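You operate a simulated robot arm through the tools that you are given. There is no shell and no other tool. Be economical: measure what you need, move in short steps, check, and stop when the job is done.

Carry out the task below with a simulated two-armed robot. There is one attempt and no reset: what you move stays moved.

Task
Keep the supply damper from closing past 30, and prove it.
Fine: free the clutch, open the louvres by hand to about 45, set the purple stop to 30 and re-engage; then switch the signal box on, let it close on to the stop, and switch off. The dial stays at 0.

Only the result counts: the job must be done as asked and must still hold three seconds after the hand-in. Knocking over, shifting, dropping, spilling or breaking anything else fails it.

Robot
Two 6-joint arms with three-finger grippers on one trunk, on a base that drives. Base frame: it is fixed to the floor where the robot stands at the start and does not move with it; the origin is under the middle of the robot, x ahead of it, y to its left, z up. Units: m, rad, N and s.
The left shoulder is at the start at [0.06, 0.17, 1.066], the right one opposite. With the tool pointing down near the work surface each hand reaches from about 0.4 to 0.7 m from the robot's upright axis, wherever it stands, measured 20 degrees to its own side. Places, roughly: blue block [1.25, -0.5, 0.5]; direction switch [0.7, -0.1, 0.4]; green supply stop [0.6, -0.2, 0.3]; purple supply stop [0.6, -0.2, 0.4]; return louvre knob [2.1, -1.6, 0.3]; signal box dial [1.4, -0.8, 0.5]; signal box switch [1.4, -0.9, 0.5]; supply clutch button [0.7, -0.2, 0.4]; supply louvre knob [0.6, -0.2, 0.3]. Payload 2.2 kg a hand.
The TCP of each hand is the grasp point between the finger pads, 0.025 m short of the fingertips. In the tool frame z runs along the fingers and y along their closing line. Largest opening 0.104 m; the body of the gripper starts 0.074 m behind the TCP.
Orientation is that of the tool frame in the base frame, as [roll, pitch, yaw] about the fixed x, y, z axes, in that order (R = Rz(yaw) Ry(pitch) Rx(roll)). With the fingers straight down and closing along the base's y, the tool's x points along the base's -x, its y along +y and its z along -z.

Tools
- The arms move only by the tool drive_tool. It takes "left_targets", "right_targets" or both (then of equal length, played together; a hand with none holds still); each is a list of rows, each an object of numbers (a shift or turn left out is 0, a gripper value left out holds the last): "tx", "ty", "tz": the shift along the tool's x, y, z in m; "wx", "wy", "wz": the turn, a rotation vector about the tool's x, y, z in rad; "claw": the gripper command, from -1 (shut) to 1 (fully open), values between in proportion. In form: [{"tx": .., "ty": .., "tz": .., "wx": .., "wy": .., "wz": .., "claw": ..}, ...]. A call has 1 to 12 rows; each row shifts and turns the commanded pose from where the row before left it, along the tool's axes as they then stand. A row lasts 0.2 s, in which the tool goes at most 0.05 m and 0.15 rad; a call with a longer step from one row to the next is refused whole, and so is a gripper value outside its range. Where a pose cannot be reached the arm comes as near as it can. A force on the tool above 40 N (or 10 N above the force at the start of the call, whichever is more), or a blocked arm, ends the call early, and 0.2 s more pass. The fingers move at their own pace and stop on an object; they squeeze with about 28 N. The grip force told is the motor's: it shows also when the fingers shut on nothing. Time passes only in rows, and 0.2 s behind the last, so rows that do not move let the fingers close. The reply holds the time, the measured pose of the TCP, the force on the tool along the base axes, the opening and the grip force, in the units named above and with some noise, with the torque about the TCP (base axes, N m) and any sound that the robot's microphone picked up.
- Cameras (640 x 400 px; columns grow to the right, rows downward): "scene" is now at [0.1708, -0.0123, 0.955]; the picture's right is [-0.12, -0.99, 0.00], its down [-0.57, 0.07, -0.82] and it looks along [0.81, -0.10, -0.58] (base axes); focal length 252 px, centre (320, 200). "left" rides on the left gripper at [0.082, -0.003, -0.104] in its tool frame; the picture's right is [0.04, 1.00, 0.00], its down [-0.75, 0.03, -0.66] and it looks along [-0.66, 0.03, 0.75] (tool axes); focal length 256 px, centre (320, 200). "right" rides on the right gripper at [0.082, 0.003, -0.104] in its tool frame; the picture's right is [-0.04, 1.00, 0.00], its down [-0.75, -0.03, -0.66] and it looks along [-0.66, -0.03, 0.75] (tool axes); focal length 256 px, centre (320, 200). There is no depth. A picture from a camera that has moved, and an enlarged one, comes with that camera's place and axes in the base frame and with its lens.
- camera(camera): a new picture of that camera. No time passes.
- lift_body(by): slides the trunk up (or, below 0, down) by that many m; the arms and the scene camera ride with it, the base frame stays. It gives what a move gives, with no picture.
- base_move(legs): drives the robot by 1 to 6 legs, each [ahead, left, turn to the left] in m, m and rad, along the robot's own axes; the way and the turn of a leg run together, so that a leg with both is an arc; at most 1.5 m and 3.142 rad a leg. The arms and the cameras ride along, it lands a little off, and it stops where it bumps. It gives what a move gives.
- head_to(pan, tilt): turns the head with the scene camera to pan (to the left, within 1.047 rad either way) and tilt (down, from -0.506 to 1.204), counted from straight ahead of the robot. It gives what a move gives.
- zoom(camera, box): a new picture of the part [left, top, right, bottom] of that camera's present view, enlarged. No time passes.
- job_done(): hands the job in; it is judged then, once.

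Go step by step. Nothing tells you exact positions but the pictures and the camera data: compare them with the known pose of the tool, close in by small moves and look again before you grip or let go. The budget is 120 turns and 88 pictures, counting those below and the enlarged ones. Unless the task says otherwise, let go and move clear before handing in, and close with one line.

The tools are called after "Request:" as name(argument=value, ...) on one line, values as JSON. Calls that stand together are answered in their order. drive_tool: Moves the arms, as the interface text tells. Its arguments: {"type":"object","properties":{"left_targets":{"type":"array","items":{"type":"object","properties":{"tx":{"type":"number"},"ty":{"type":"number"},"tz":{"type":"number"},"wx":{"type":"number"},"wy":{"type":"number"},"wz":{"type":"number"},"claw":{"type":"number"}}}},"right_targets":{"type":"array","items":{"type":"object","properties":{"tx":{"type":"number"},"ty":{"type":"number"},"tz":{"type":"number"},"wx":{"type":"number"},"wy":{"type":"number"},"wz":{"type":"number"},"claw":{"type":"number"}}}}},"required":[]} The other tools are called the same way: lift_body (by) slides the trunk up or down; base_move (legs) drives the base; head_to (pan, tilt) turns the head that bears the scene camera; camera (camera) takes a picture; zoom (camera, box) takes an enlarged picture of a part of a camera's view; job_done () hands the job in.

At the start:

```text
clock: 0.0
left_position: [0.6215, 0.0922, 0.6839]
left_tcp_rot: [-3.141, 0.001, 3.141]
left_ft_force: [0.7, 0.8, -0.5]
left_wrist_torque: [-0.02, 0.0, 0.0]
left_finger_gap: 0.1041
left_gripper_force: 0.0
right_position: [0.5558, -0.2969, 0.6699]
right_tcp_rot: [3.141, 0.0, -3.141]
right_ft_force: [-0.3, 0.7, 0.0]
right_wrist_torque: [-0.05, 0.0, -0.03]
right_finger_gap: 0.104
right_gripper_force: 0.2
trunk travel left (down, up): [-0.261, 0.481]
robot x, y, heading: [0.0033, -0.0015, -0.006]
head pan, tilt: [-0.126, 0.614]
```

scene: 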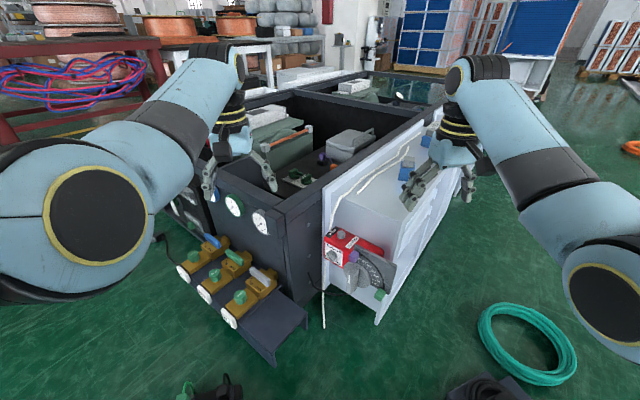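
right: 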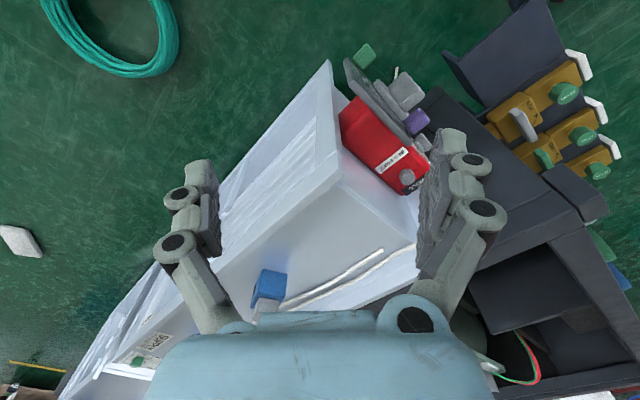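
left: 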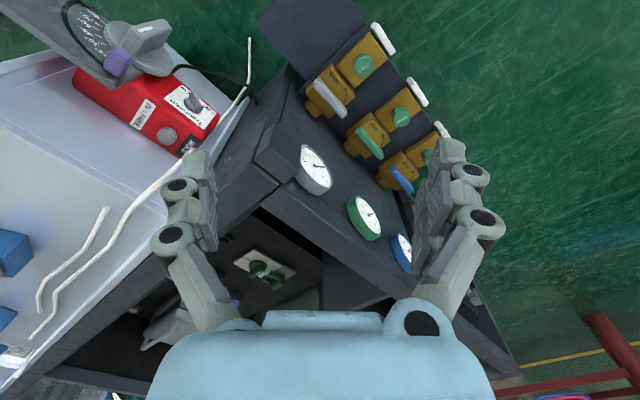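

The red actuator with grey sector plate, purple and green stops sits on the near end of the white duct. I'll look closer from all cameras.

Request:
zoom(camera="scene", box=[300, 210, 420, 320])

Request:
zoom(camera="left", box=[20, 0, 260, 160])

Request:
zoom(camera="right", box=[310, 20, 470, 220])

```text
3.64 times, centred on (360, 265) of scene
camera zoom: at [0.1708, -0.0123, 0.955], right [-0.12, -0.99, 0.0], down [-0.57, 0.07, -0.82], along [0.81, -0.1, -0.58], focal length 916 px, centre (174, -36)
```

zoom: 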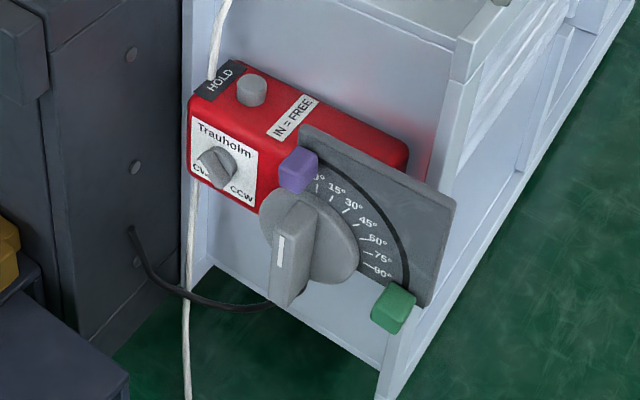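

```text
2.50 times, centred on (140, 80) of left
camera zoom: at [0.5397, 0.089, 0.7861], right [-0.04, 1.0, 0.0], down [0.75, 0.03, 0.66], along [0.66, 0.03, -0.75], focal length 640 px, centre (770, 500)
```

zoom: 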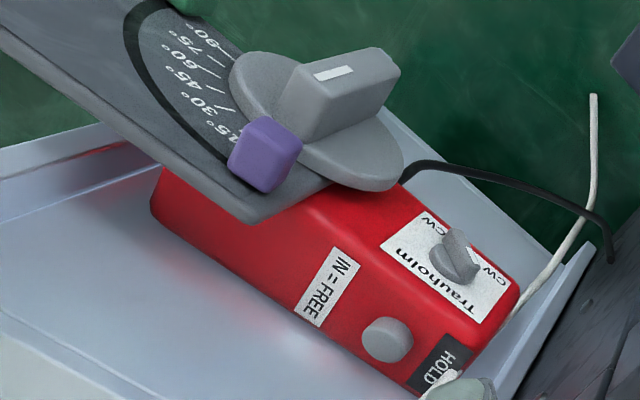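

```text
2.00 times, centred on (390, 120) of right
camera zoom: at [0.4723, -0.2951, 0.7736], right [0.04, 1.0, 0.0], down [0.75, -0.03, 0.66], along [0.66, -0.03, -0.75], focal length 512 px, centre (180, 360)
```

zoom: 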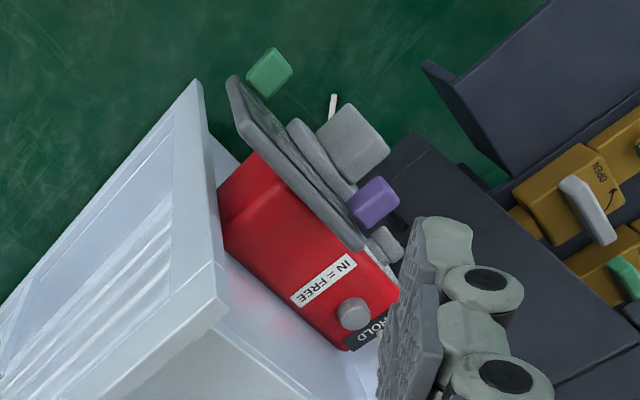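

The plate normal faces about (-0.7, 0.7, 0), with the purple stop near [0.633, -0.164, 0.423] and the clutch button near [0.748, -0.151, 0.406]. Turning about 45° right in place would face the panel, with the left hand in front of the knob. I'll lift first for clearance.

Request:
lift_body(by=0.12)

Request:
base_move(legs=[[0, 0, -0.78]])

Request:
head_to(pan=0.45, tilt=0.75)

Request:
camera(camera="scene")

Request:
camera(camera="left")

```text
clock: 1.5
left_position: [0.6216, 0.0927, 0.8027]
left_tcp_rot: [-3.141, 0.001, 3.139]
left_ft_force: [0.1, 0.2, 0.1]
left_wrist_torque: [0.01, 0.03, -0.01]
left_finger_gap: 0.104
left_gripper_force: 0.1
right_position: [0.5535, -0.2978, 0.7889]
right_tcp_rot: [3.14, -0.001, -3.141]
right_ft_force: [-0.3, 0.4, -0.3]
right_wrist_torque: [-0.01, 0.02, 0.02]
right_finger_gap: 0.1037
right_gripper_force: 0.0
trunk travel left (down, up): [-0.381, 0.361]
robot x, y, heading: [0.0002, -0.0002, -0.0]
head pan, tilt: [-0.126, 0.614]
```

```text
clock: 4.0
left_position: [0.5053, -0.3742, 0.8025]
left_tcp_rot: [-3.141, 0.001, 2.358]
left_ft_force: [-0.3, -0.5, -0.1]
left_wrist_torque: [0.01, 0.0, -0.03]
left_finger_gap: 0.1037
left_gripper_force: 0.0
right_position: [0.1818, -0.6017, 0.7881]
right_tcp_rot: [-3.141, 0.001, 2.359]
right_ft_force: [-0.4, -0.4, -0.5]
right_wrist_torque: [-0.01, 0.02, 0.0]
right_finger_gap: 0.104
right_gripper_force: 0.1
trunk travel left (down, up): [-0.381, 0.361]
robot x, y, heading: [0.0003, 0.0052, -0.783]
head pan, tilt: [-0.126, 0.614]
```

```text
clock: 4.9
left_position: [0.5041, -0.3733, 0.8039]
left_tcp_rot: [3.141, -0.001, 2.359]
left_ft_force: [0.6, 0.4, 0.0]
left_wrist_torque: [-0.01, 0.03, -0.01]
left_finger_gap: 0.1037
left_gripper_force: 0.1
right_position: [0.1814, -0.6016, 0.7892]
right_tcp_rot: [-3.141, 0.0, 2.358]
right_ft_force: [-0.1, -0.4, 0.3]
right_wrist_torque: [0.02, 0.0, 0.0]
right_finger_gap: 0.1041
right_gripper_force: 0.0
trunk travel left (down, up): [-0.381, 0.361]
robot x, y, heading: [0.0014, 0.0019, -0.787]
head pan, tilt: [0.45, 0.75]
```

```text
81 pictures are left
camera scene: at [0.1329, -0.0822, 1.0676], right [-0.33, -0.94, 0.0], down [-0.64, 0.22, -0.73], along [0.69, -0.24, -0.68], focal length 252 px, centre (320, 200)
```

scene: 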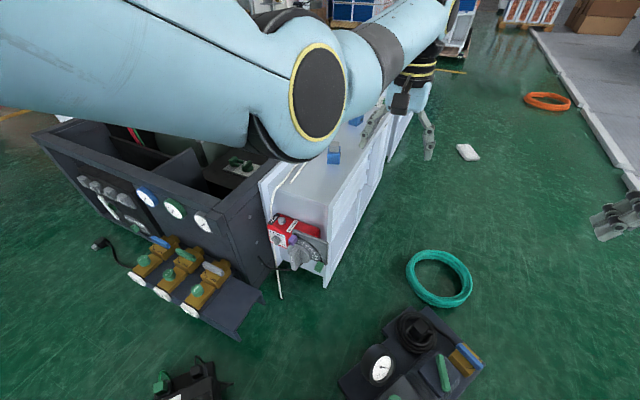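

```text
80 pictures are left
camera left: at [0.4447, -0.3189, 0.9061], right [0.68, 0.74, 0.0], down [0.56, -0.51, 0.66], along [0.48, -0.44, -0.75], focal length 256 px, centre (320, 200)
```

left: 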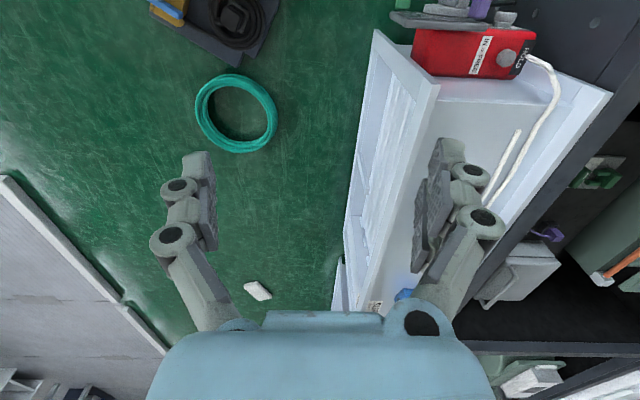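

The robot now faces the panel squarely. I'll bring the left hand back in front of the actuator and pitch it 45° forward before lowering.

Request:
drive_tool(left_targets=[{"tx": 0.0253, "ty": 0.0341}, {"tx": 0.0253, "ty": 0.0341}, {"tx": 0.0253, "ty": 0.0341}, {"tx": 0.0253, "ty": 0.0341}, {"tx": 0.0253, "ty": 0.0341}, {"tx": 0.0253, "ty": 0.0341}, {"tx": 0.0253, "ty": 0.0341}, {"wy": -0.15}, {"wy": -0.15}, {"wy": -0.15}, {"wy": -0.15}, {"wy": -0.15}])

Request:
camera(camera="left")

Request:
camera(camera="scene")

```text
clock: 7.5
left_position: [0.5608, -0.0883, 0.7776]
left_tcp_rot: [-3.141, 0.751, 2.356]
left_ft_force: [0.4, 0.8, -0.5]
left_wrist_torque: [0.0, 0.0, -0.05]
left_finger_gap: 0.1038
left_gripper_force: 0.0
left hand out of reach, approached as far as the arm can: row 4, 5, 6
right_position: [0.1811, -0.6017, 0.7895]
right_tcp_rot: [3.141, 0.0, 2.356]
right_ft_force: [0.1, -0.2, -0.1]
right_wrist_torque: [0.0, 0.02, -0.02]
right_finger_gap: 0.1041
right_gripper_force: 0.1
trunk travel left (down, up): [-0.381, 0.361]
robot x, y, heading: [-0.0013, 0.0021, -0.783]
head pan, tilt: [0.45, 0.75]
```

```text
79 pictures are left
camera left: at [0.4644, 0.0013, 0.797], right [0.69, 0.73, -0.03], down [0.09, -0.05, 0.99], along [0.72, -0.68, -0.1], focal length 256 px, centre (320, 200)
```

left: 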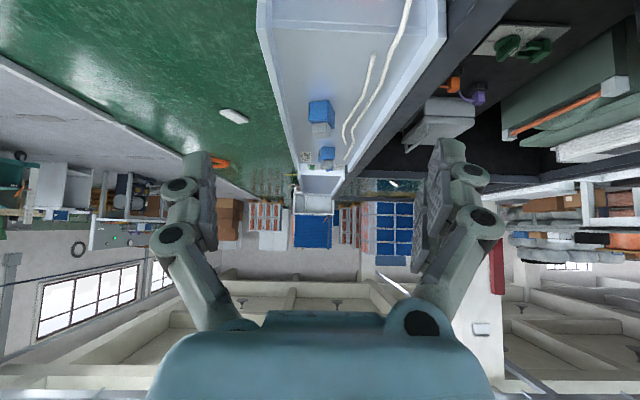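

```text
78 pictures are left
camera scene: at [0.1327, -0.0817, 1.0677], right [-0.33, -0.94, 0.0], down [-0.64, 0.22, -0.73], along [0.69, -0.24, -0.68], focal length 252 px, centre (320, 200)
```

scene: 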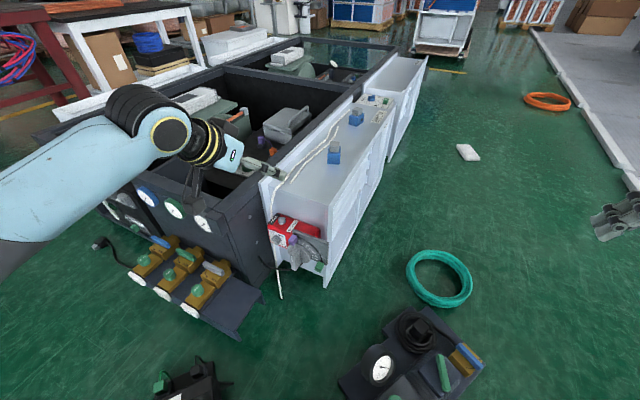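

The hand is above and in front of the actuator. I'll back it off a little, then lower the trunk and take a close look.

Request:
drive_tool(left_targets=[{"tx": 0.03, "tz": -0.028}, {"tx": 0.03, "tz": -0.028}])

Request:
lift_body(by=-0.3)

Request:
camera(camera="left")

Request:
camera(camera="scene")

```text
clock: 8.1
left_position: [0.5026, -0.031, 0.7766]
left_tcp_rot: [-3.142, 0.752, 2.359]
left_ft_force: [-0.9, 0.4, -0.3]
left_wrist_torque: [0.01, 0.0, 0.02]
left_finger_gap: 0.104
left_gripper_force: 0.1
right_position: [0.1824, -0.6017, 0.79]
right_tcp_rot: [-3.141, 0.0, 2.355]
right_ft_force: [0.4, -0.1, -0.8]
right_wrist_torque: [0.01, -0.02, 0.04]
right_finger_gap: 0.1039
right_gripper_force: 0.0
trunk travel left (down, up): [-0.381, 0.361]
robot x, y, heading: [-0.0007, 0.0008, -0.78]
head pan, tilt: [0.45, 0.75]
```

```text
clock: 11.1
left_position: [0.5018, -0.0296, 0.4775]
left_tcp_rot: [-3.141, 0.75, 2.358]
left_ft_force: [-0.6, -0.3, -0.2]
left_wrist_torque: [0.0, 0.0, 0.03]
left_finger_gap: 0.1037
left_gripper_force: 0.1
right_position: [0.1639, -0.584, 0.4236]
right_tcp_rot: [-3.14, -0.134, 2.358]
right_ft_force: [-0.1, -0.1, -0.9]
right_wrist_torque: [0.0, 0.01, -0.02]
right_finger_gap: 0.1039
right_gripper_force: 0.0
trunk travel left (down, up): [-0.081, 0.661]
robot x, y, heading: [-0.0001, -0.0023, -0.783]
head pan, tilt: [0.45, 0.75]
```

```text
77 pictures are left
camera left: at [0.4064, 0.0591, 0.4972], right [0.69, 0.73, -0.03], down [0.1, -0.05, 0.99], along [0.72, -0.68, -0.11], focal length 256 px, centre (320, 200)
```

left: 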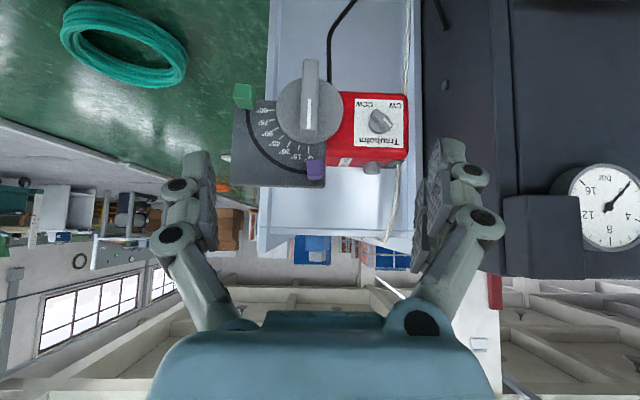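

```text
76 pictures are left
camera scene: at [0.1472, -0.0962, 0.7585], right [-0.33, -0.94, 0.0], down [-0.64, 0.22, -0.73], along [0.69, -0.24, -0.68], focal length 252 px, centre (320, 200)
```

scene: 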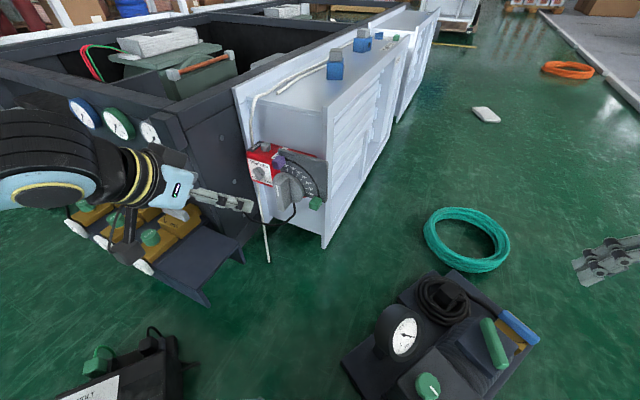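

Request:
zoom(camera="left", box=[225, 50, 425, 200])

Request:
zoom(camera="scene", box=[235, 130, 335, 220])

```text
2.67 times, centred on (325, 125) of left
camera zoom: at [0.4064, 0.0591, 0.4972], right [0.69, 0.73, -0.03], down [0.1, -0.05, 0.99], along [0.72, -0.68, -0.11], focal length 683 px, centre (307, 400)
```

zoom: 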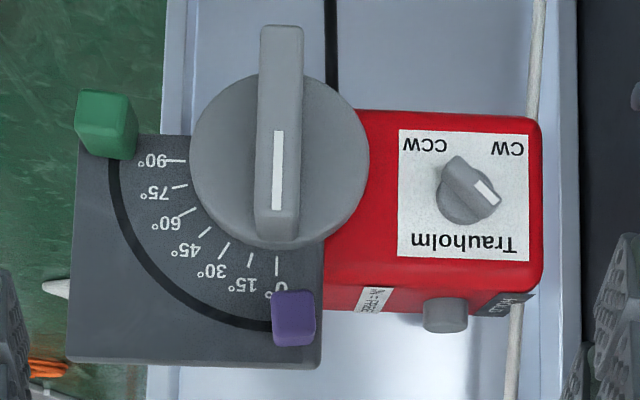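

```text
4.44 times, centred on (285, 175) of scene
camera zoom: at [0.1472, -0.0962, 0.7585], right [-0.33, -0.94, 0.0], down [-0.64, 0.22, -0.73], along [0.69, -0.24, -0.68], focal length 1119 px, centre (476, 311)
```

zoom: 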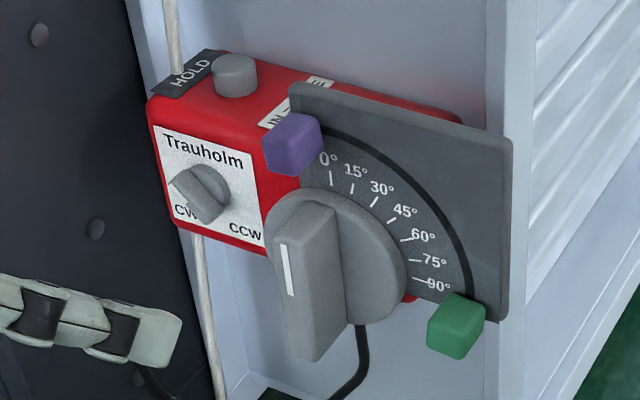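

Request:
zoom(camera="left", box=[330, 85, 420, 180])

Request:
zoom(camera="scene", box=[245, 135, 300, 185])

```text
4.21 times, centred on (375, 132) of left
camera zoom: at [0.4064, 0.0591, 0.4972], right [0.69, 0.73, -0.03], down [0.1, -0.05, 0.99], along [0.72, -0.68, -0.11], focal length 1078 px, centre (88, 484)
```

zoom: 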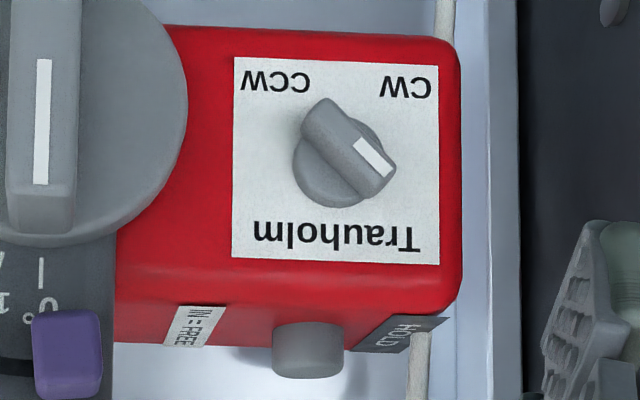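

```text
8.00 times, centred on (272, 160) of scene
camera zoom: at [0.1472, -0.0962, 0.7585], right [-0.33, -0.94, 0.0], down [-0.64, 0.22, -0.73], along [0.69, -0.24, -0.68], focal length 2015 px, centre (700, 520)
```

zoom: 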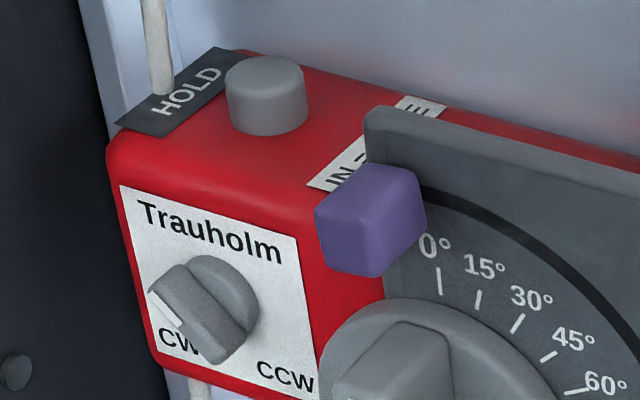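

The stop, dial, knob and button are now clear. Before deciding on hands I want to see how much floor space the base has.

Request:
head_to(pan=0.1, tilt=1.2)

Request:
camera(camera="scene")

```text
clock: 12.0
left_position: [0.5006, -0.0317, 0.4778]
left_tcp_rot: [3.141, 0.75, 2.358]
left_ft_force: [-0.5, -0.7, -0.1]
left_wrist_torque: [0.01, -0.02, 0.04]
left_finger_gap: 0.1039
left_gripper_force: 0.0
right_position: [0.1645, -0.5848, 0.4249]
right_tcp_rot: [3.141, -0.133, 2.358]
right_ft_force: [0.4, 0.3, -0.3]
right_wrist_torque: [0.01, -0.03, -0.01]
right_finger_gap: 0.1041
right_gripper_force: 0.1
trunk travel left (down, up): [-0.081, 0.661]
robot x, y, heading: [-0.0039, -0.0003, -0.781]
head pan, tilt: [0.099, 1.201]
```

```text
71 pictures are left
camera scene: at [0.1123, -0.1044, 0.7267], right [-0.63, -0.77, 0.0], down [-0.72, 0.59, -0.36], along [0.28, -0.23, -0.93], focal length 252 px, centre (320, 200)
```

scene: 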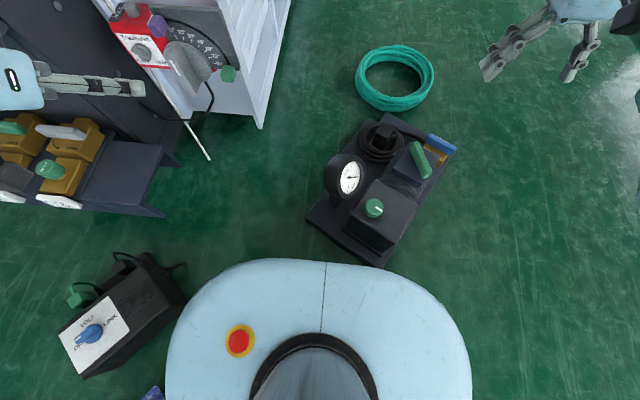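

There's clutter right by the base, so the base should stay here. I'll test the clutch button with the left hand: fingers closed, moved to just above the button at about [0.751, -0.154, 0.409].

Request:
drive_tool(left_targets=[{"claw": -1, "tx": -0.0334, "tz": 0.0243, "ty": 0.015}, {"tx": -0.0334, "tz": 0.0243, "ty": 0.015}, {"tx": -0.0334, "tz": 0.0243, "ty": 0.015}, {"tx": -0.0334, "tz": 0.0243, "ty": 0.015}, {"tx": -0.0334, "tz": 0.0243, "ty": 0.015}, {"tx": -0.0334, "tz": 0.0243, "ty": 0.015}])

Request:
head_to(pan=0.5, tilt=0.75)

Request:
camera(camera="left")

Request:
camera(camera="scene")

```text
clock: 13.4
left_position: [0.7405, -0.1407, 0.5067]
left_tcp_rot: [-3.14, 0.747, 2.358]
left_ft_force: [-0.1, -0.1, -0.5]
left_wrist_torque: [-0.04, 0.04, -0.01]
left_finger_gap: 0.0002
left_gripper_force: 28.0
right_position: [0.1642, -0.5837, 0.4253]
right_tcp_rot: [3.141, -0.132, 2.358]
right_ft_force: [-0.4, -0.8, 0.2]
right_wrist_torque: [-0.03, 0.0, 0.01]
right_finger_gap: 0.1042
right_gripper_force: 0.1
trunk travel left (down, up): [-0.081, 0.661]
robot x, y, heading: [-0.003, -0.0023, -0.79]
head pan, tilt: [0.099, 1.201]
```

```text
clock: 14.3
left_position: [0.7389, -0.1411, 0.5067]
left_tcp_rot: [3.141, 0.749, 2.356]
left_ft_force: [0.3, 0.6, -0.9]
left_wrist_torque: [0.0, 0.0, -0.01]
left_finger_gap: 0.0
left_gripper_force: 27.5
right_position: [0.165, -0.5843, 0.4256]
right_tcp_rot: [3.141, -0.134, 2.359]
right_ft_force: [0.1, -0.4, -0.2]
right_wrist_torque: [0.04, -0.01, 0.01]
right_finger_gap: 0.1041
right_gripper_force: 0.1
trunk travel left (down, up): [-0.081, 0.661]
robot x, y, heading: [-0.0001, 0.0012, -0.781]
head pan, tilt: [0.499, 0.75]
```

```text
70 pictures are left
camera left: at [0.6443, -0.0509, 0.5261], right [0.68, 0.73, -0.03], down [0.1, -0.05, 0.99], along [0.72, -0.68, -0.11], focal length 256 px, centre (320, 200)
```

left: 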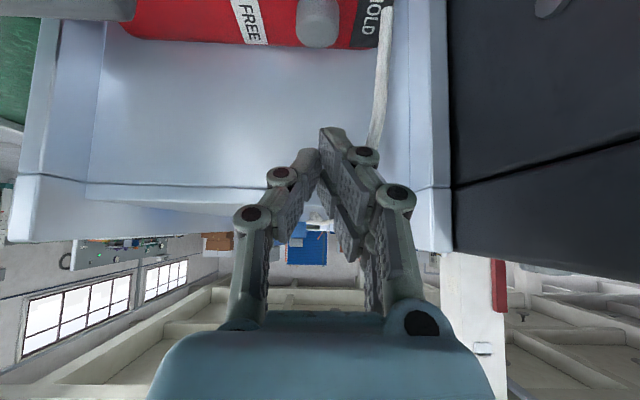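

```text
69 pictures are left
camera scene: at [0.1485, -0.0925, 0.7583], right [-0.28, -0.96, 0.0], down [-0.66, 0.19, -0.73], along [0.7, -0.21, -0.68], focal length 252 px, centre (320, 200)
```

scene: 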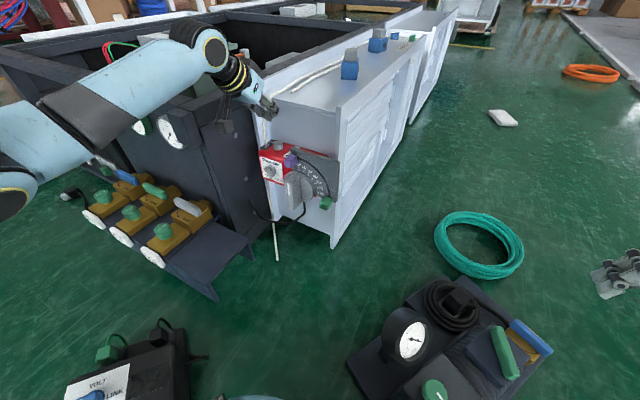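

The fingertip is lined up over the button. I'll lower it and press gently in small steps.

Request:
drive_tool(left_targets=[{"tx": 0.015, "tz": 0.0161}, {"tx": 0.015, "tz": 0.0161}, {"tx": 0.015, "tz": 0.0161}, {"tx": 0.0034, "tz": 0.0037}, {"tx": 0.0034, "tz": 0.0037}, {"tx": 0.0034, "tz": 0.0037}])

Request:
camera(camera="left")

Request:
zoom(camera="scene", box=[220, 80, 350, 220])

```text
clock: 15.9
left_position: [0.7411, -0.1428, 0.4352]
left_tcp_rot: [3.134, 0.771, 2.351]
left_ft_force: [-5.6, 4.2, 23.7]
left_wrist_torque: [0.21, 0.02, 0.06]
left_finger_gap: 0.0
left_gripper_force: 28.1
right_position: [0.1635, -0.5832, 0.4256]
right_tcp_rot: [3.139, -0.13, 2.357]
right_ft_force: [-0.6, 0.0, -0.3]
right_wrist_torque: [0.0, -0.05, 0.01]
right_finger_gap: 0.104
right_gripper_force: 0.0
trunk travel left (down, up): [-0.081, 0.661]
robot x, y, heading: [0.003, 0.0033, -0.785]
head pan, tilt: [0.499, 0.75]
heard: click
stopped in row 6 (left hand): the force on the tool passed its limit at 41 N (the readings are from after the stop); the commanded pose is now the measured one
```

```text
68 pictures are left
camera left: at [0.6462, -0.0526, 0.4521], right [0.69, 0.73, -0.02], down [0.08, -0.04, 1.0], along [0.72, -0.69, -0.09], focal length 256 px, centre (320, 200)
```

left: 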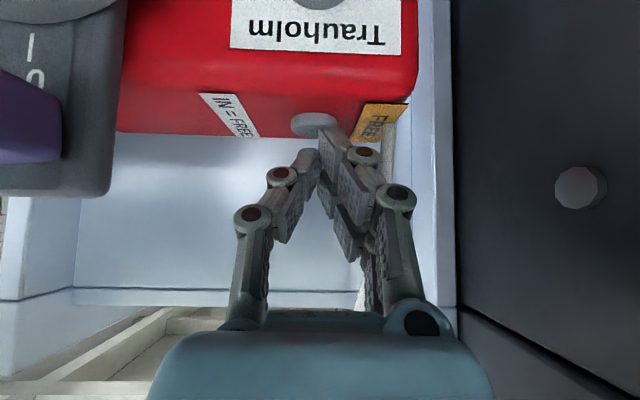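

```text
2.86 times, centred on (285, 150) of scene
camera zoom: at [0.1466, -0.0915, 0.7588], right [-0.28, -0.96, 0.0], down [-0.65, 0.19, -0.73], along [0.7, -0.21, -0.68], focal length 720 px, centre (420, 343)
```

zoom: 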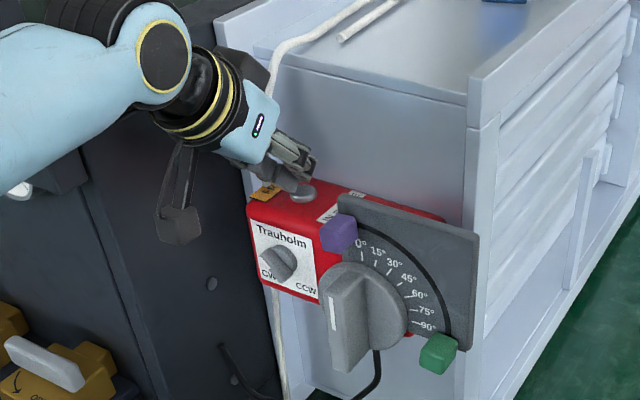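

The state flag flipped from HOLD to orange FREE with a click. I'll lift off and see whether it latches.

Request:
drive_tool(left_targets=[{"tx": -0.01, "tz": -0.0107}, {"tx": -0.0205, "tz": -0.022}, {"tx": -0.0205, "tz": -0.022}])

Request:
camera(camera="left")

```text
clock: 16.7
left_position: [0.7399, -0.1413, 0.5032]
left_tcp_rot: [3.139, 0.758, 2.358]
left_ft_force: [0.0, 0.3, -0.4]
left_wrist_torque: [0.0, -0.01, -0.02]
left_finger_gap: 0.0002
left_gripper_force: 28.0
right_position: [0.1648, -0.5839, 0.4243]
right_tcp_rot: [3.141, -0.133, 2.356]
right_ft_force: [-0.2, -0.2, 0.2]
right_wrist_torque: [0.01, 0.0, 0.05]
right_finger_gap: 0.1041
right_gripper_force: 0.1
trunk travel left (down, up): [-0.081, 0.661]
robot x, y, heading: [-0.0008, -0.004, -0.781]
head pan, tilt: [0.499, 0.75]
```

```text
66 pictures are left
camera left: at [0.6449, -0.0512, 0.5223], right [0.69, 0.73, -0.03], down [0.09, -0.05, 0.99], along [0.72, -0.68, -0.1], focal length 256 px, centre (320, 200)
```

left: 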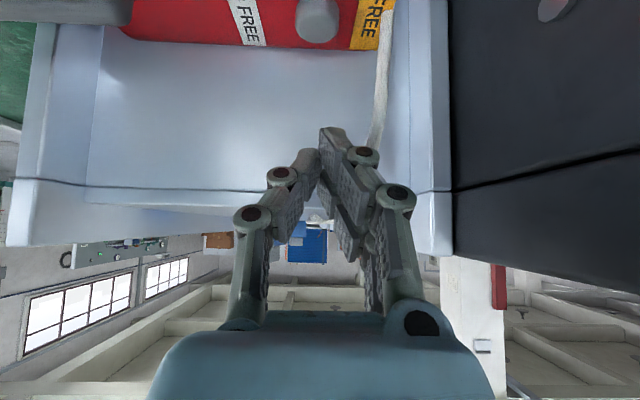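

It latches in FREE, so one hand can do this. I'll back off, swing the hand horizontal in front of the knob and open it.

Request:
drive_tool(left_targets=[{"tx": 0.028, "tz": -0.0265, "ty": -0.0202, "claw": 0}, {"tx": 0.028, "tz": -0.0265, "ty": -0.0202}, {"tx": 0.028, "tz": -0.0265, "ty": -0.0202}, {"tx": 0.028, "tz": -0.0265, "ty": -0.0202}, {"tx": 0.028, "tz": -0.0265, "ty": -0.0202}, {"wy": -0.1355}, {"wy": -0.1355}, {"wy": -0.1355}, {"wy": -0.1355}, {"wy": -0.1355}, {"wy": -0.1355}])

Request:
lift_body(by=-0.07)

Request:
camera(camera="left")

Request:
camera(camera="scene")

```text
clock: 19.1
left_position: [0.5384, -0.0726, 0.5042]
left_tcp_rot: [3.079, 1.493, 2.32]
left_ft_force: [0.1, 0.0, -0.3]
left_wrist_torque: [0.0, 0.03, 0.01]
left_finger_gap: 0.0522
left_gripper_force: 0.0
left hand out of reach, approached as far as the arm can: row 11
right_position: [0.1652, -0.583, 0.426]
right_tcp_rot: [3.141, -0.133, 2.357]
right_ft_force: [-0.5, -0.2, 0.9]
right_wrist_torque: [0.02, 0.0, 0.0]
right_finger_gap: 0.1043
right_gripper_force: 0.0
trunk travel left (down, up): [-0.081, 0.661]
robot x, y, heading: [0.0013, -0.0011, -0.784]
head pan, tilt: [0.499, 0.75]
```

```text
clock: 20.2
left_position: [0.5384, -0.0722, 0.4359]
left_tcp_rot: [3.064, 1.496, 2.307]
left_ft_force: [-0.2, -1.1, -0.1]
left_wrist_torque: [0.0, 0.02, 0.01]
left_finger_gap: 0.0518
left_gripper_force: 0.0
right_position: [0.151, -0.5684, 0.3181]
right_tcp_rot: [3.141, -0.216, 2.358]
right_ft_force: [0.5, -0.4, 0.8]
right_wrist_torque: [-0.02, 0.01, -0.01]
right_finger_gap: 0.1038
right_gripper_force: 0.0
trunk travel left (down, up): [-0.011, 0.731]
robot x, y, heading: [0.0001, -0.0001, -0.784]
head pan, tilt: [0.499, 0.75]
```

```text
65 pictures are left
camera left: at [0.4557, 0.0005, 0.3608], right [0.69, 0.73, -0.03], down [-0.42, 0.43, 0.8], along [0.6, -0.53, 0.6], focal length 256 px, centre (320, 200)
```

left: 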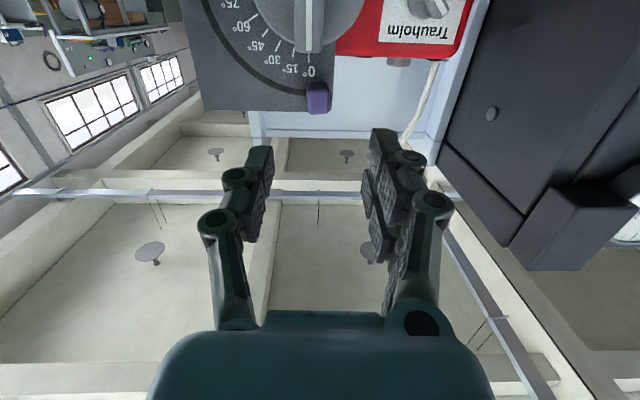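

```text
64 pictures are left
camera scene: at [0.1521, -0.0958, 0.6893], right [-0.28, -0.96, 0.0], down [-0.65, 0.19, -0.73], along [0.7, -0.21, -0.68], focal length 252 px, centre (320, 200)
```

scene: 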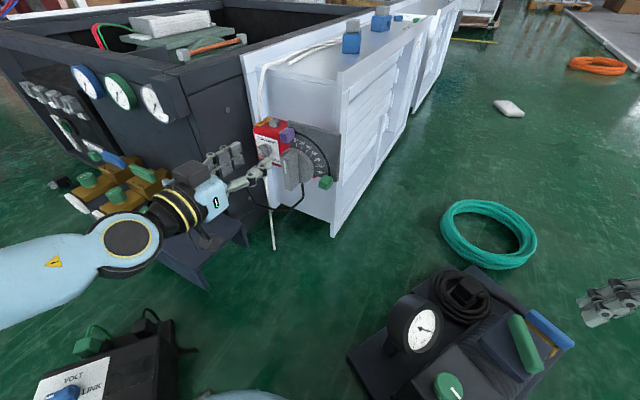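

The hand is nearly horizontal. I'll lower it level with the knob centre and check.

Request:
drive_tool(left_targets=[{"tx": 0.03, "ty": -0.0025}, {"tx": 0.03, "ty": -0.0025}, {"tx": 0.029, "ty": -0.0025}])

Request:
camera(camera="left")

Request:
zoom(camera="scene", box=[180, 90, 370, 220])

```text
clock: 21.0
left_position: [0.5287, -0.0739, 0.3462]
left_tcp_rot: [3.074, 1.496, 2.317]
left_ft_force: [-0.3, -0.2, 0.8]
left_wrist_torque: [-0.03, 0.01, -0.03]
left_finger_gap: 0.0521
left_gripper_force: 0.1
right_position: [0.1498, -0.5691, 0.3185]
right_tcp_rot: [3.141, -0.218, 2.357]
right_ft_force: [0.3, 0.6, 0.1]
right_wrist_torque: [0.0, 0.03, 0.01]
right_finger_gap: 0.1041
right_gripper_force: 0.1
trunk travel left (down, up): [-0.011, 0.731]
robot x, y, heading: [-0.0021, 0.0006, -0.78]
head pan, tilt: [0.499, 0.75]
```

```text
63 pictures are left
camera left: at [0.4458, -0.0007, 0.2715], right [0.69, 0.73, -0.03], down [-0.42, 0.43, 0.8], along [0.6, -0.53, 0.6], focal length 256 px, centre (320, 200)
```

left: 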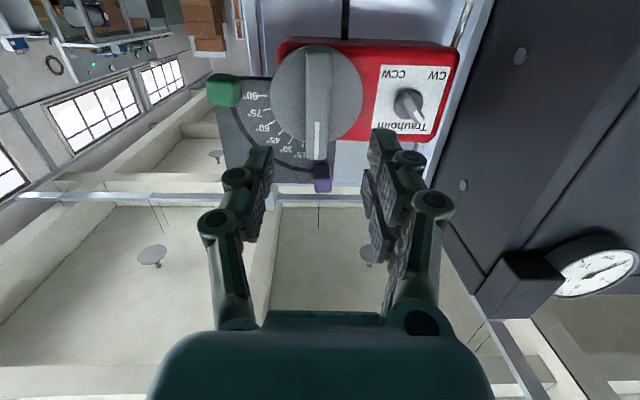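

```text
3.08 times, centred on (275, 155) of scene
camera zoom: at [0.1521, -0.0959, 0.6892], right [-0.28, -0.96, 0.0], down [-0.65, 0.19, -0.73], along [0.7, -0.21, -0.68], focal length 775 px, centre (458, 338)
```

zoom: 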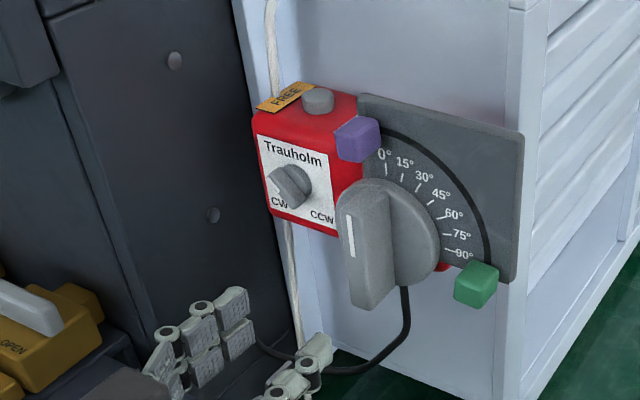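

The fingers straddle the knob bar's line. I'll advance along the tool axis to put the pads around the bar.

Request:
drive_tool(left_targets=[{"tz": 0.03, "tx": -0.002}, {"tz": 0.03, "tx": -0.002}, {"tz": 0.02, "tx": -0.001}, {"tz": 0.013}])

Request:
camera(camera="left")

Request:
zoom(camera="scene", box=[180, 90, 370, 220])

```text
clock: 22.0
left_position: [0.5952, -0.1383, 0.3439]
left_tcp_rot: [3.064, 1.493, 2.305]
left_ft_force: [0.2, -0.4, -0.5]
left_wrist_torque: [0.0, -0.01, -0.01]
left_finger_gap: 0.0518
left_gripper_force: 0.2
right_position: [0.1491, -0.5696, 0.3173]
right_tcp_rot: [-3.142, -0.218, 2.358]
right_ft_force: [-0.6, 0.7, -0.5]
right_wrist_torque: [0.03, 0.01, -0.01]
right_finger_gap: 0.1039
right_gripper_force: 0.0
trunk travel left (down, up): [-0.011, 0.731]
robot x, y, heading: [-0.0027, 0.0001, -0.78]
head pan, tilt: [0.499, 0.75]
```

```text
61 pictures are left
camera left: at [0.5131, -0.0638, 0.2699], right [0.69, 0.73, -0.03], down [-0.42, 0.43, 0.8], along [0.6, -0.54, 0.6], focal length 256 px, centre (320, 200)
```

left: 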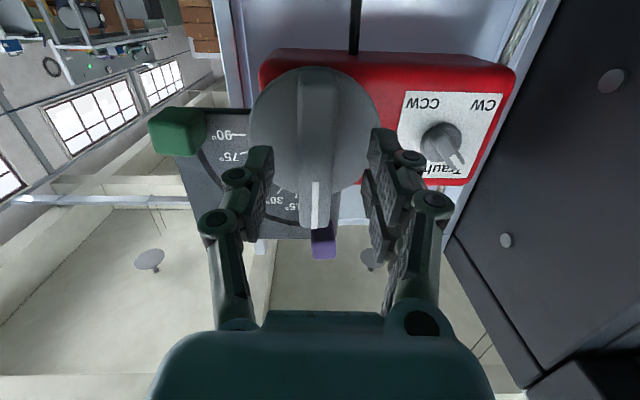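

```text
3.08 times, centred on (275, 155) of scene
camera zoom: at [0.1521, -0.0959, 0.6891], right [-0.28, -0.96, 0.0], down [-0.65, 0.19, -0.73], along [0.7, -0.21, -0.68], focal length 775 px, centre (458, 338)
```

zoom: 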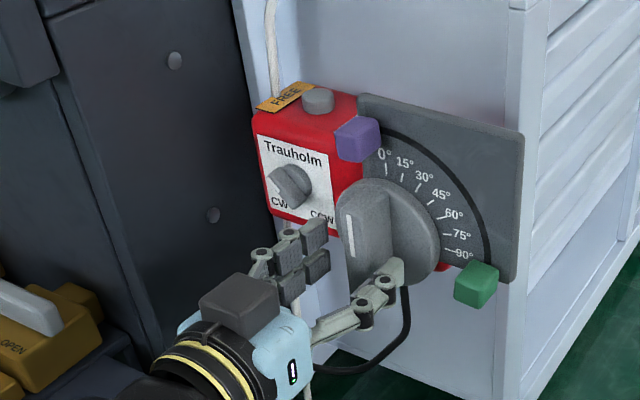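

The bar is centred between the fingers. I'll go 1 cm deeper and close.

Request:
drive_tool(left_targets=[{"tz": 0.01}, {"claw": -1}, {}, {}])

Request:
camera(camera="left")

```text
clock: 23.0
left_position: [0.6015, -0.147, 0.3433]
left_tcp_rot: [3.063, 1.495, 2.304]
left_ft_force: [-33.5, -24.4, -3.8]
left_wrist_torque: [-0.44, -0.19, -1.02]
left_finger_gap: 0.0209
left_gripper_force: 44.8
right_position: [0.1478, -0.5695, 0.3179]
right_tcp_rot: [3.14, -0.217, 2.357]
right_ft_force: [1.0, 0.4, -0.8]
right_wrist_torque: [0.02, 0.03, 0.01]
right_finger_gap: 0.1042
right_gripper_force: 0.1
trunk travel left (down, up): [-0.011, 0.731]
robot x, y, heading: [0.0005, -0.0028, -0.785]
head pan, tilt: [0.499, 0.75]
```

```text
59 pictures are left
camera left: at [0.5189, -0.0726, 0.2691], right [0.69, 0.73, -0.03], down [-0.41, 0.43, 0.8], along [0.6, -0.54, 0.6], focal length 256 px, centre (320, 200)
```

left: 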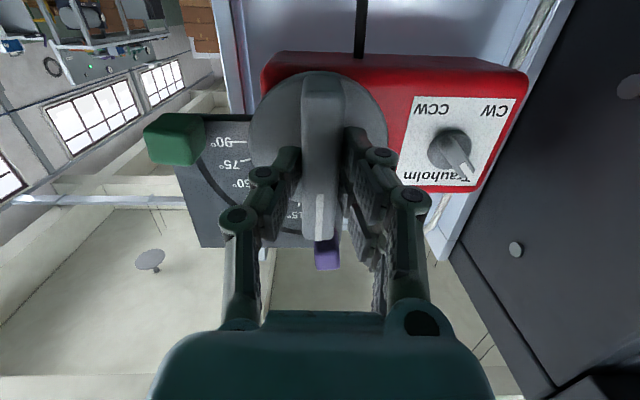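

The bar is gripped (gap 21 mm), with some side load. I'll shift right to relieve it, then turn about the tool axis.

Request:
drive_tool(left_targets=[{"ty": -0.003}, {}])

```text
clock: 23.6
left_position: [0.6017, -0.1465, 0.3433]
left_tcp_rot: [3.054, 1.494, 2.296]
left_ft_force: [-16.2, -17.1, -0.5]
left_wrist_torque: [0.61, 0.75, -0.63]
left_finger_gap: 0.0209
left_gripper_force: 44.9
right_position: [0.1505, -0.5694, 0.3174]
right_tcp_rot: [3.139, -0.219, 2.358]
right_ft_force: [0.3, -0.3, -0.5]
right_wrist_torque: [-0.01, 0.0, -0.01]
right_finger_gap: 0.1038
right_gripper_force: 0.1
trunk travel left (down, up): [-0.011, 0.731]
robot x, y, heading: [0.0018, -0.0018, -0.786]
head pan, tilt: [0.499, 0.75]
```

Request:
drive_tool(left_targets=[{"ty": -0.003}, {"wz": 0.08}, {"wz": 0.08}, {"wz": 0.08}, {}])

Request:
zoom(camera="scene", box=[180, 90, 370, 220])

```text
clock: 24.7
left_position: [0.6003, -0.1463, 0.3428]
left_tcp_rot: [1.868, 1.315, 1.103]
left_ft_force: [6.5, 0.4, -2.0]
left_wrist_torque: [-0.35, -0.21, -0.07]
left_finger_gap: 0.0206
left_gripper_force: 44.6
right_position: [0.1503, -0.5686, 0.3176]
right_tcp_rot: [-3.141, -0.218, 2.36]
right_ft_force: [-0.3, -0.4, -0.5]
right_wrist_torque: [0.03, -0.01, 0.01]
right_finger_gap: 0.104
right_gripper_force: 0.1
trunk travel left (down, up): [-0.011, 0.731]
robot x, y, heading: [0.0008, 0.0011, -0.788]
head pan, tilt: [0.499, 0.75]
stopped in row 5 (left hand): the force on the tool passed its limit at 42 N (the readings are from after the stop); the commanded pose is now the measured one
```

```text
3.08 times, centred on (275, 155) of scene
camera zoom: at [0.1533, -0.0951, 0.689], right [-0.28, -0.96, 0.0], down [-0.66, 0.19, -0.73], along [0.7, -0.2, -0.68], focal length 775 px, centre (458, 338)
```

zoom: 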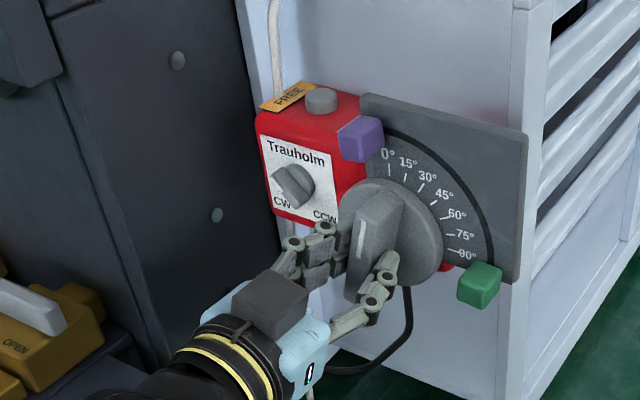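

The knob turned about 14° and the louvres are opening. Continuing.

Request:
drive_tool(left_targets=[{"wz": 0.06}, {"wz": 0.06}, {"wz": 0.06}, {}])

```text
clock: 25.7
left_position: [0.6008, -0.1453, 0.3439]
left_tcp_rot: [1.749, 1.138, 0.978]
left_ft_force: [10.3, 6.2, -2.5]
left_wrist_torque: [-0.16, 0.02, 0.31]
left_finger_gap: 0.0208
left_gripper_force: 45.0
right_position: [0.1512, -0.5685, 0.3178]
right_tcp_rot: [-3.141, -0.216, 2.362]
right_ft_force: [0.2, 0.2, 0.3]
right_wrist_torque: [-0.01, 0.01, 0.01]
right_finger_gap: 0.1044
right_gripper_force: 0.1
trunk travel left (down, up): [-0.011, 0.731]
robot x, y, heading: [0.0049, -0.0021, -0.783]
head pan, tilt: [0.499, 0.75]
```

Request:
drive_tool(left_targets=[{"wz": 0.06, "ty": 0.001}, {"wz": 0.06}, {"wz": 0.06}, {"wz": 0.06}, {"wz": 0.06}, {}])

Request:
zoom(camera="scene", box=[180, 90, 370, 220])

Request:
camera(camera="left")

```text
clock: 27.1
left_position: [0.6011, -0.1444, 0.3444]
left_tcp_rot: [1.682, 0.842, 0.899]
left_ft_force: [3.6, -1.4, -4.0]
left_wrist_torque: [0.27, 0.46, 0.53]
left_finger_gap: 0.0211
left_gripper_force: 45.4
right_position: [0.1505, -0.5682, 0.3177]
right_tcp_rot: [3.141, -0.219, 2.362]
right_ft_force: [0.1, 0.5, -0.2]
right_wrist_torque: [0.01, 0.0, 0.01]
right_finger_gap: 0.1042
right_gripper_force: 0.1
trunk travel left (down, up): [-0.011, 0.731]
robot x, y, heading: [0.0006, 0.0012, -0.783]
head pan, tilt: [0.499, 0.75]
```

```text
3.08 times, centred on (275, 155) of scene
camera zoom: at [0.1532, -0.0952, 0.689], right [-0.28, -0.96, 0.0], down [-0.66, 0.19, -0.73], along [0.7, -0.2, -0.68], focal length 775 px, centre (458, 338)
```

zoom: 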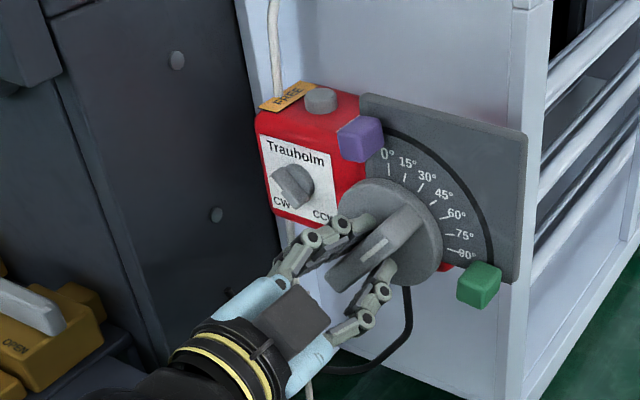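

```text
56 pictures are left
camera left: at [0.5571, -0.0338, 0.2876], right [0.56, 0.53, 0.63], down [-0.77, 0.07, 0.63], along [0.29, -0.84, 0.45], focal length 256 px, centre (320, 200)
```

left: 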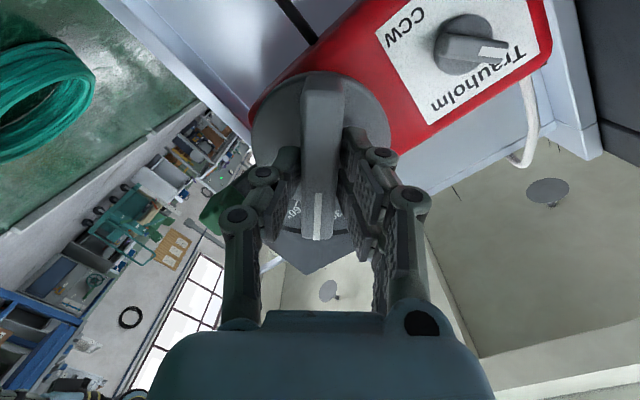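

Request:
drive_tool(left_targets=[{"wz": 0.06}, {"claw": -0.3}, {}, {}])

Request:
drive_tool(left_targets=[{"tz": -0.03}, {"tz": -0.04}, {"tz": -0.05}])

Request:
zoom(camera="scene", box=[180, 90, 370, 220])

Request:
camera(camera="left")

```text
clock: 28.1
left_position: [0.6017, -0.1456, 0.344]
left_tcp_rot: [1.674, 0.781, 0.89]
left_ft_force: [0.2, 0.0, 0.9]
left_wrist_torque: [-0.01, -0.01, -0.02]
left_finger_gap: 0.0363
left_gripper_force: 0.2
right_position: [0.1507, -0.5683, 0.3181]
right_tcp_rot: [3.141, -0.218, 2.36]
right_ft_force: [-0.5, -0.3, -0.7]
right_wrist_torque: [-0.01, -0.02, 0.0]
right_finger_gap: 0.1039
right_gripper_force: 0.1
trunk travel left (down, up): [-0.011, 0.731]
robot x, y, heading: [0.0001, -0.0021, -0.785]
head pan, tilt: [0.499, 0.75]
```

```text
clock: 28.9
left_position: [0.514, -0.0647, 0.3526]
left_tcp_rot: [1.675, 0.782, 0.888]
left_ft_force: [0.1, -0.4, 0.4]
left_wrist_torque: [-0.01, 0.0, -0.04]
left_finger_gap: 0.0362
left_gripper_force: 0.0
right_position: [0.1516, -0.5689, 0.3175]
right_tcp_rot: [3.141, -0.219, 2.36]
right_ft_force: [-1.3, 0.4, -0.1]
right_wrist_torque: [0.0, 0.01, -0.02]
right_finger_gap: 0.1041
right_gripper_force: 0.0
trunk travel left (down, up): [-0.011, 0.731]
robot x, y, heading: [-0.0014, 0.0015, -0.779]
head pan, tilt: [0.499, 0.75]
```

```text
3.08 times, centred on (275, 155) of scene
camera zoom: at [0.153, -0.0953, 0.6891], right [-0.28, -0.96, 0.0], down [-0.66, 0.19, -0.73], along [0.7, -0.2, -0.68], focal length 775 px, centre (458, 338)
```

zoom: 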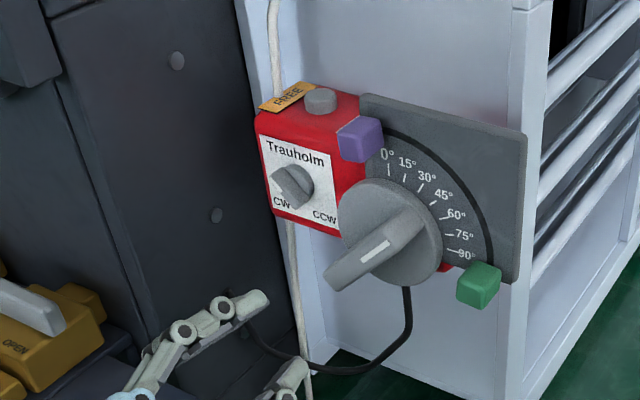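

```text
54 pictures are left
camera left: at [0.4737, 0.0501, 0.2996], right [0.54, 0.5, 0.68], down [-0.8, 0.05, 0.6], along [0.27, -0.86, 0.43], focal length 256 px, centre (320, 200)
```

left: 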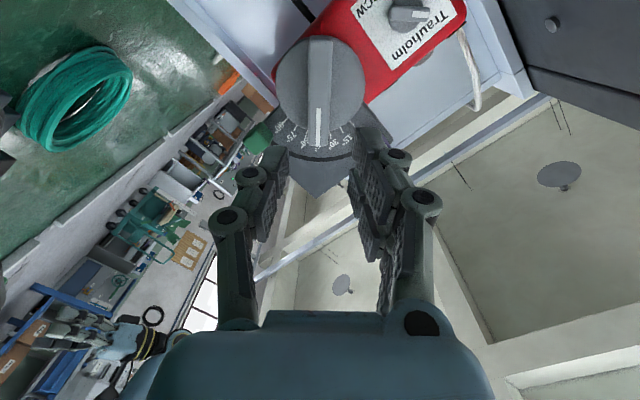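

The louvre knob is at about 45°. I'll roll the hand back upright and raise it in front of the purple stop.

Request:
drive_tool(left_targets=[{"wz": -0.131}, {"wz": -0.131}, {"wz": -0.131}, {"wz": -0.131}, {"wz": -0.131}, {"wz": -0.131}, {"tx": -0.037, "ty": 0.006, "claw": 0.1}, {"tx": -0.036, "ty": 0.006}, {}])

Request:
camera(camera="left")

Request:
zoom(camera="scene", box=[180, 90, 370, 220])

```text
clock: 30.9
left_position: [0.5272, -0.0581, 0.4256]
left_tcp_rot: [-3.141, 1.496, 2.386]
left_ft_force: [-0.5, 0.1, -0.5]
left_wrist_torque: [-0.01, 0.01, 0.02]
left_finger_gap: 0.0573
left_gripper_force: 0.0
right_position: [0.1519, -0.5698, 0.3173]
right_tcp_rot: [-3.141, -0.218, 2.36]
right_ft_force: [0.6, -0.9, 0.3]
right_wrist_torque: [-0.01, -0.01, -0.01]
right_finger_gap: 0.1039
right_gripper_force: 0.0
trunk travel left (down, up): [-0.011, 0.731]
robot x, y, heading: [0.0029, 0.0018, -0.784]
head pan, tilt: [0.499, 0.75]
```

```text
53 pictures are left
camera left: at [0.4436, 0.0143, 0.3508], right [0.68, 0.73, -0.04], down [-0.42, 0.43, 0.8], along [0.6, -0.53, 0.6], focal length 256 px, centre (320, 200)
```

left: 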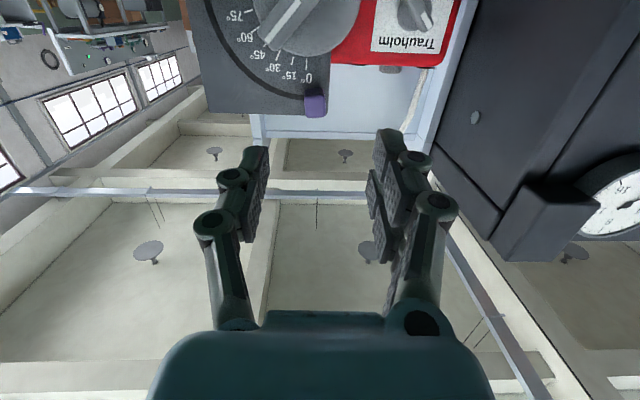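

```text
3.08 times, centred on (275, 155) of scene
camera zoom: at [0.1529, -0.0951, 0.6891], right [-0.28, -0.96, 0.0], down [-0.66, 0.19, -0.73], along [0.7, -0.2, -0.68], focal length 775 px, centre (458, 338)
```

zoom: 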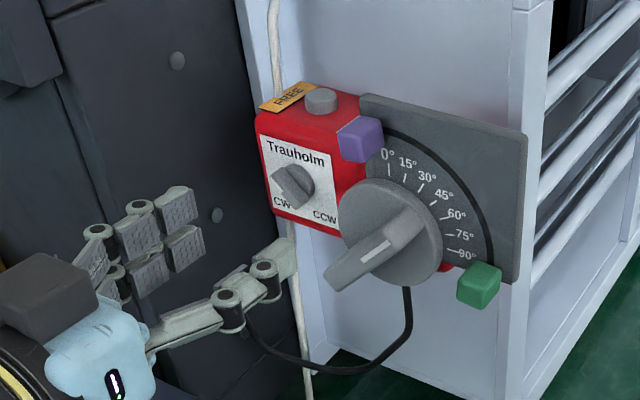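

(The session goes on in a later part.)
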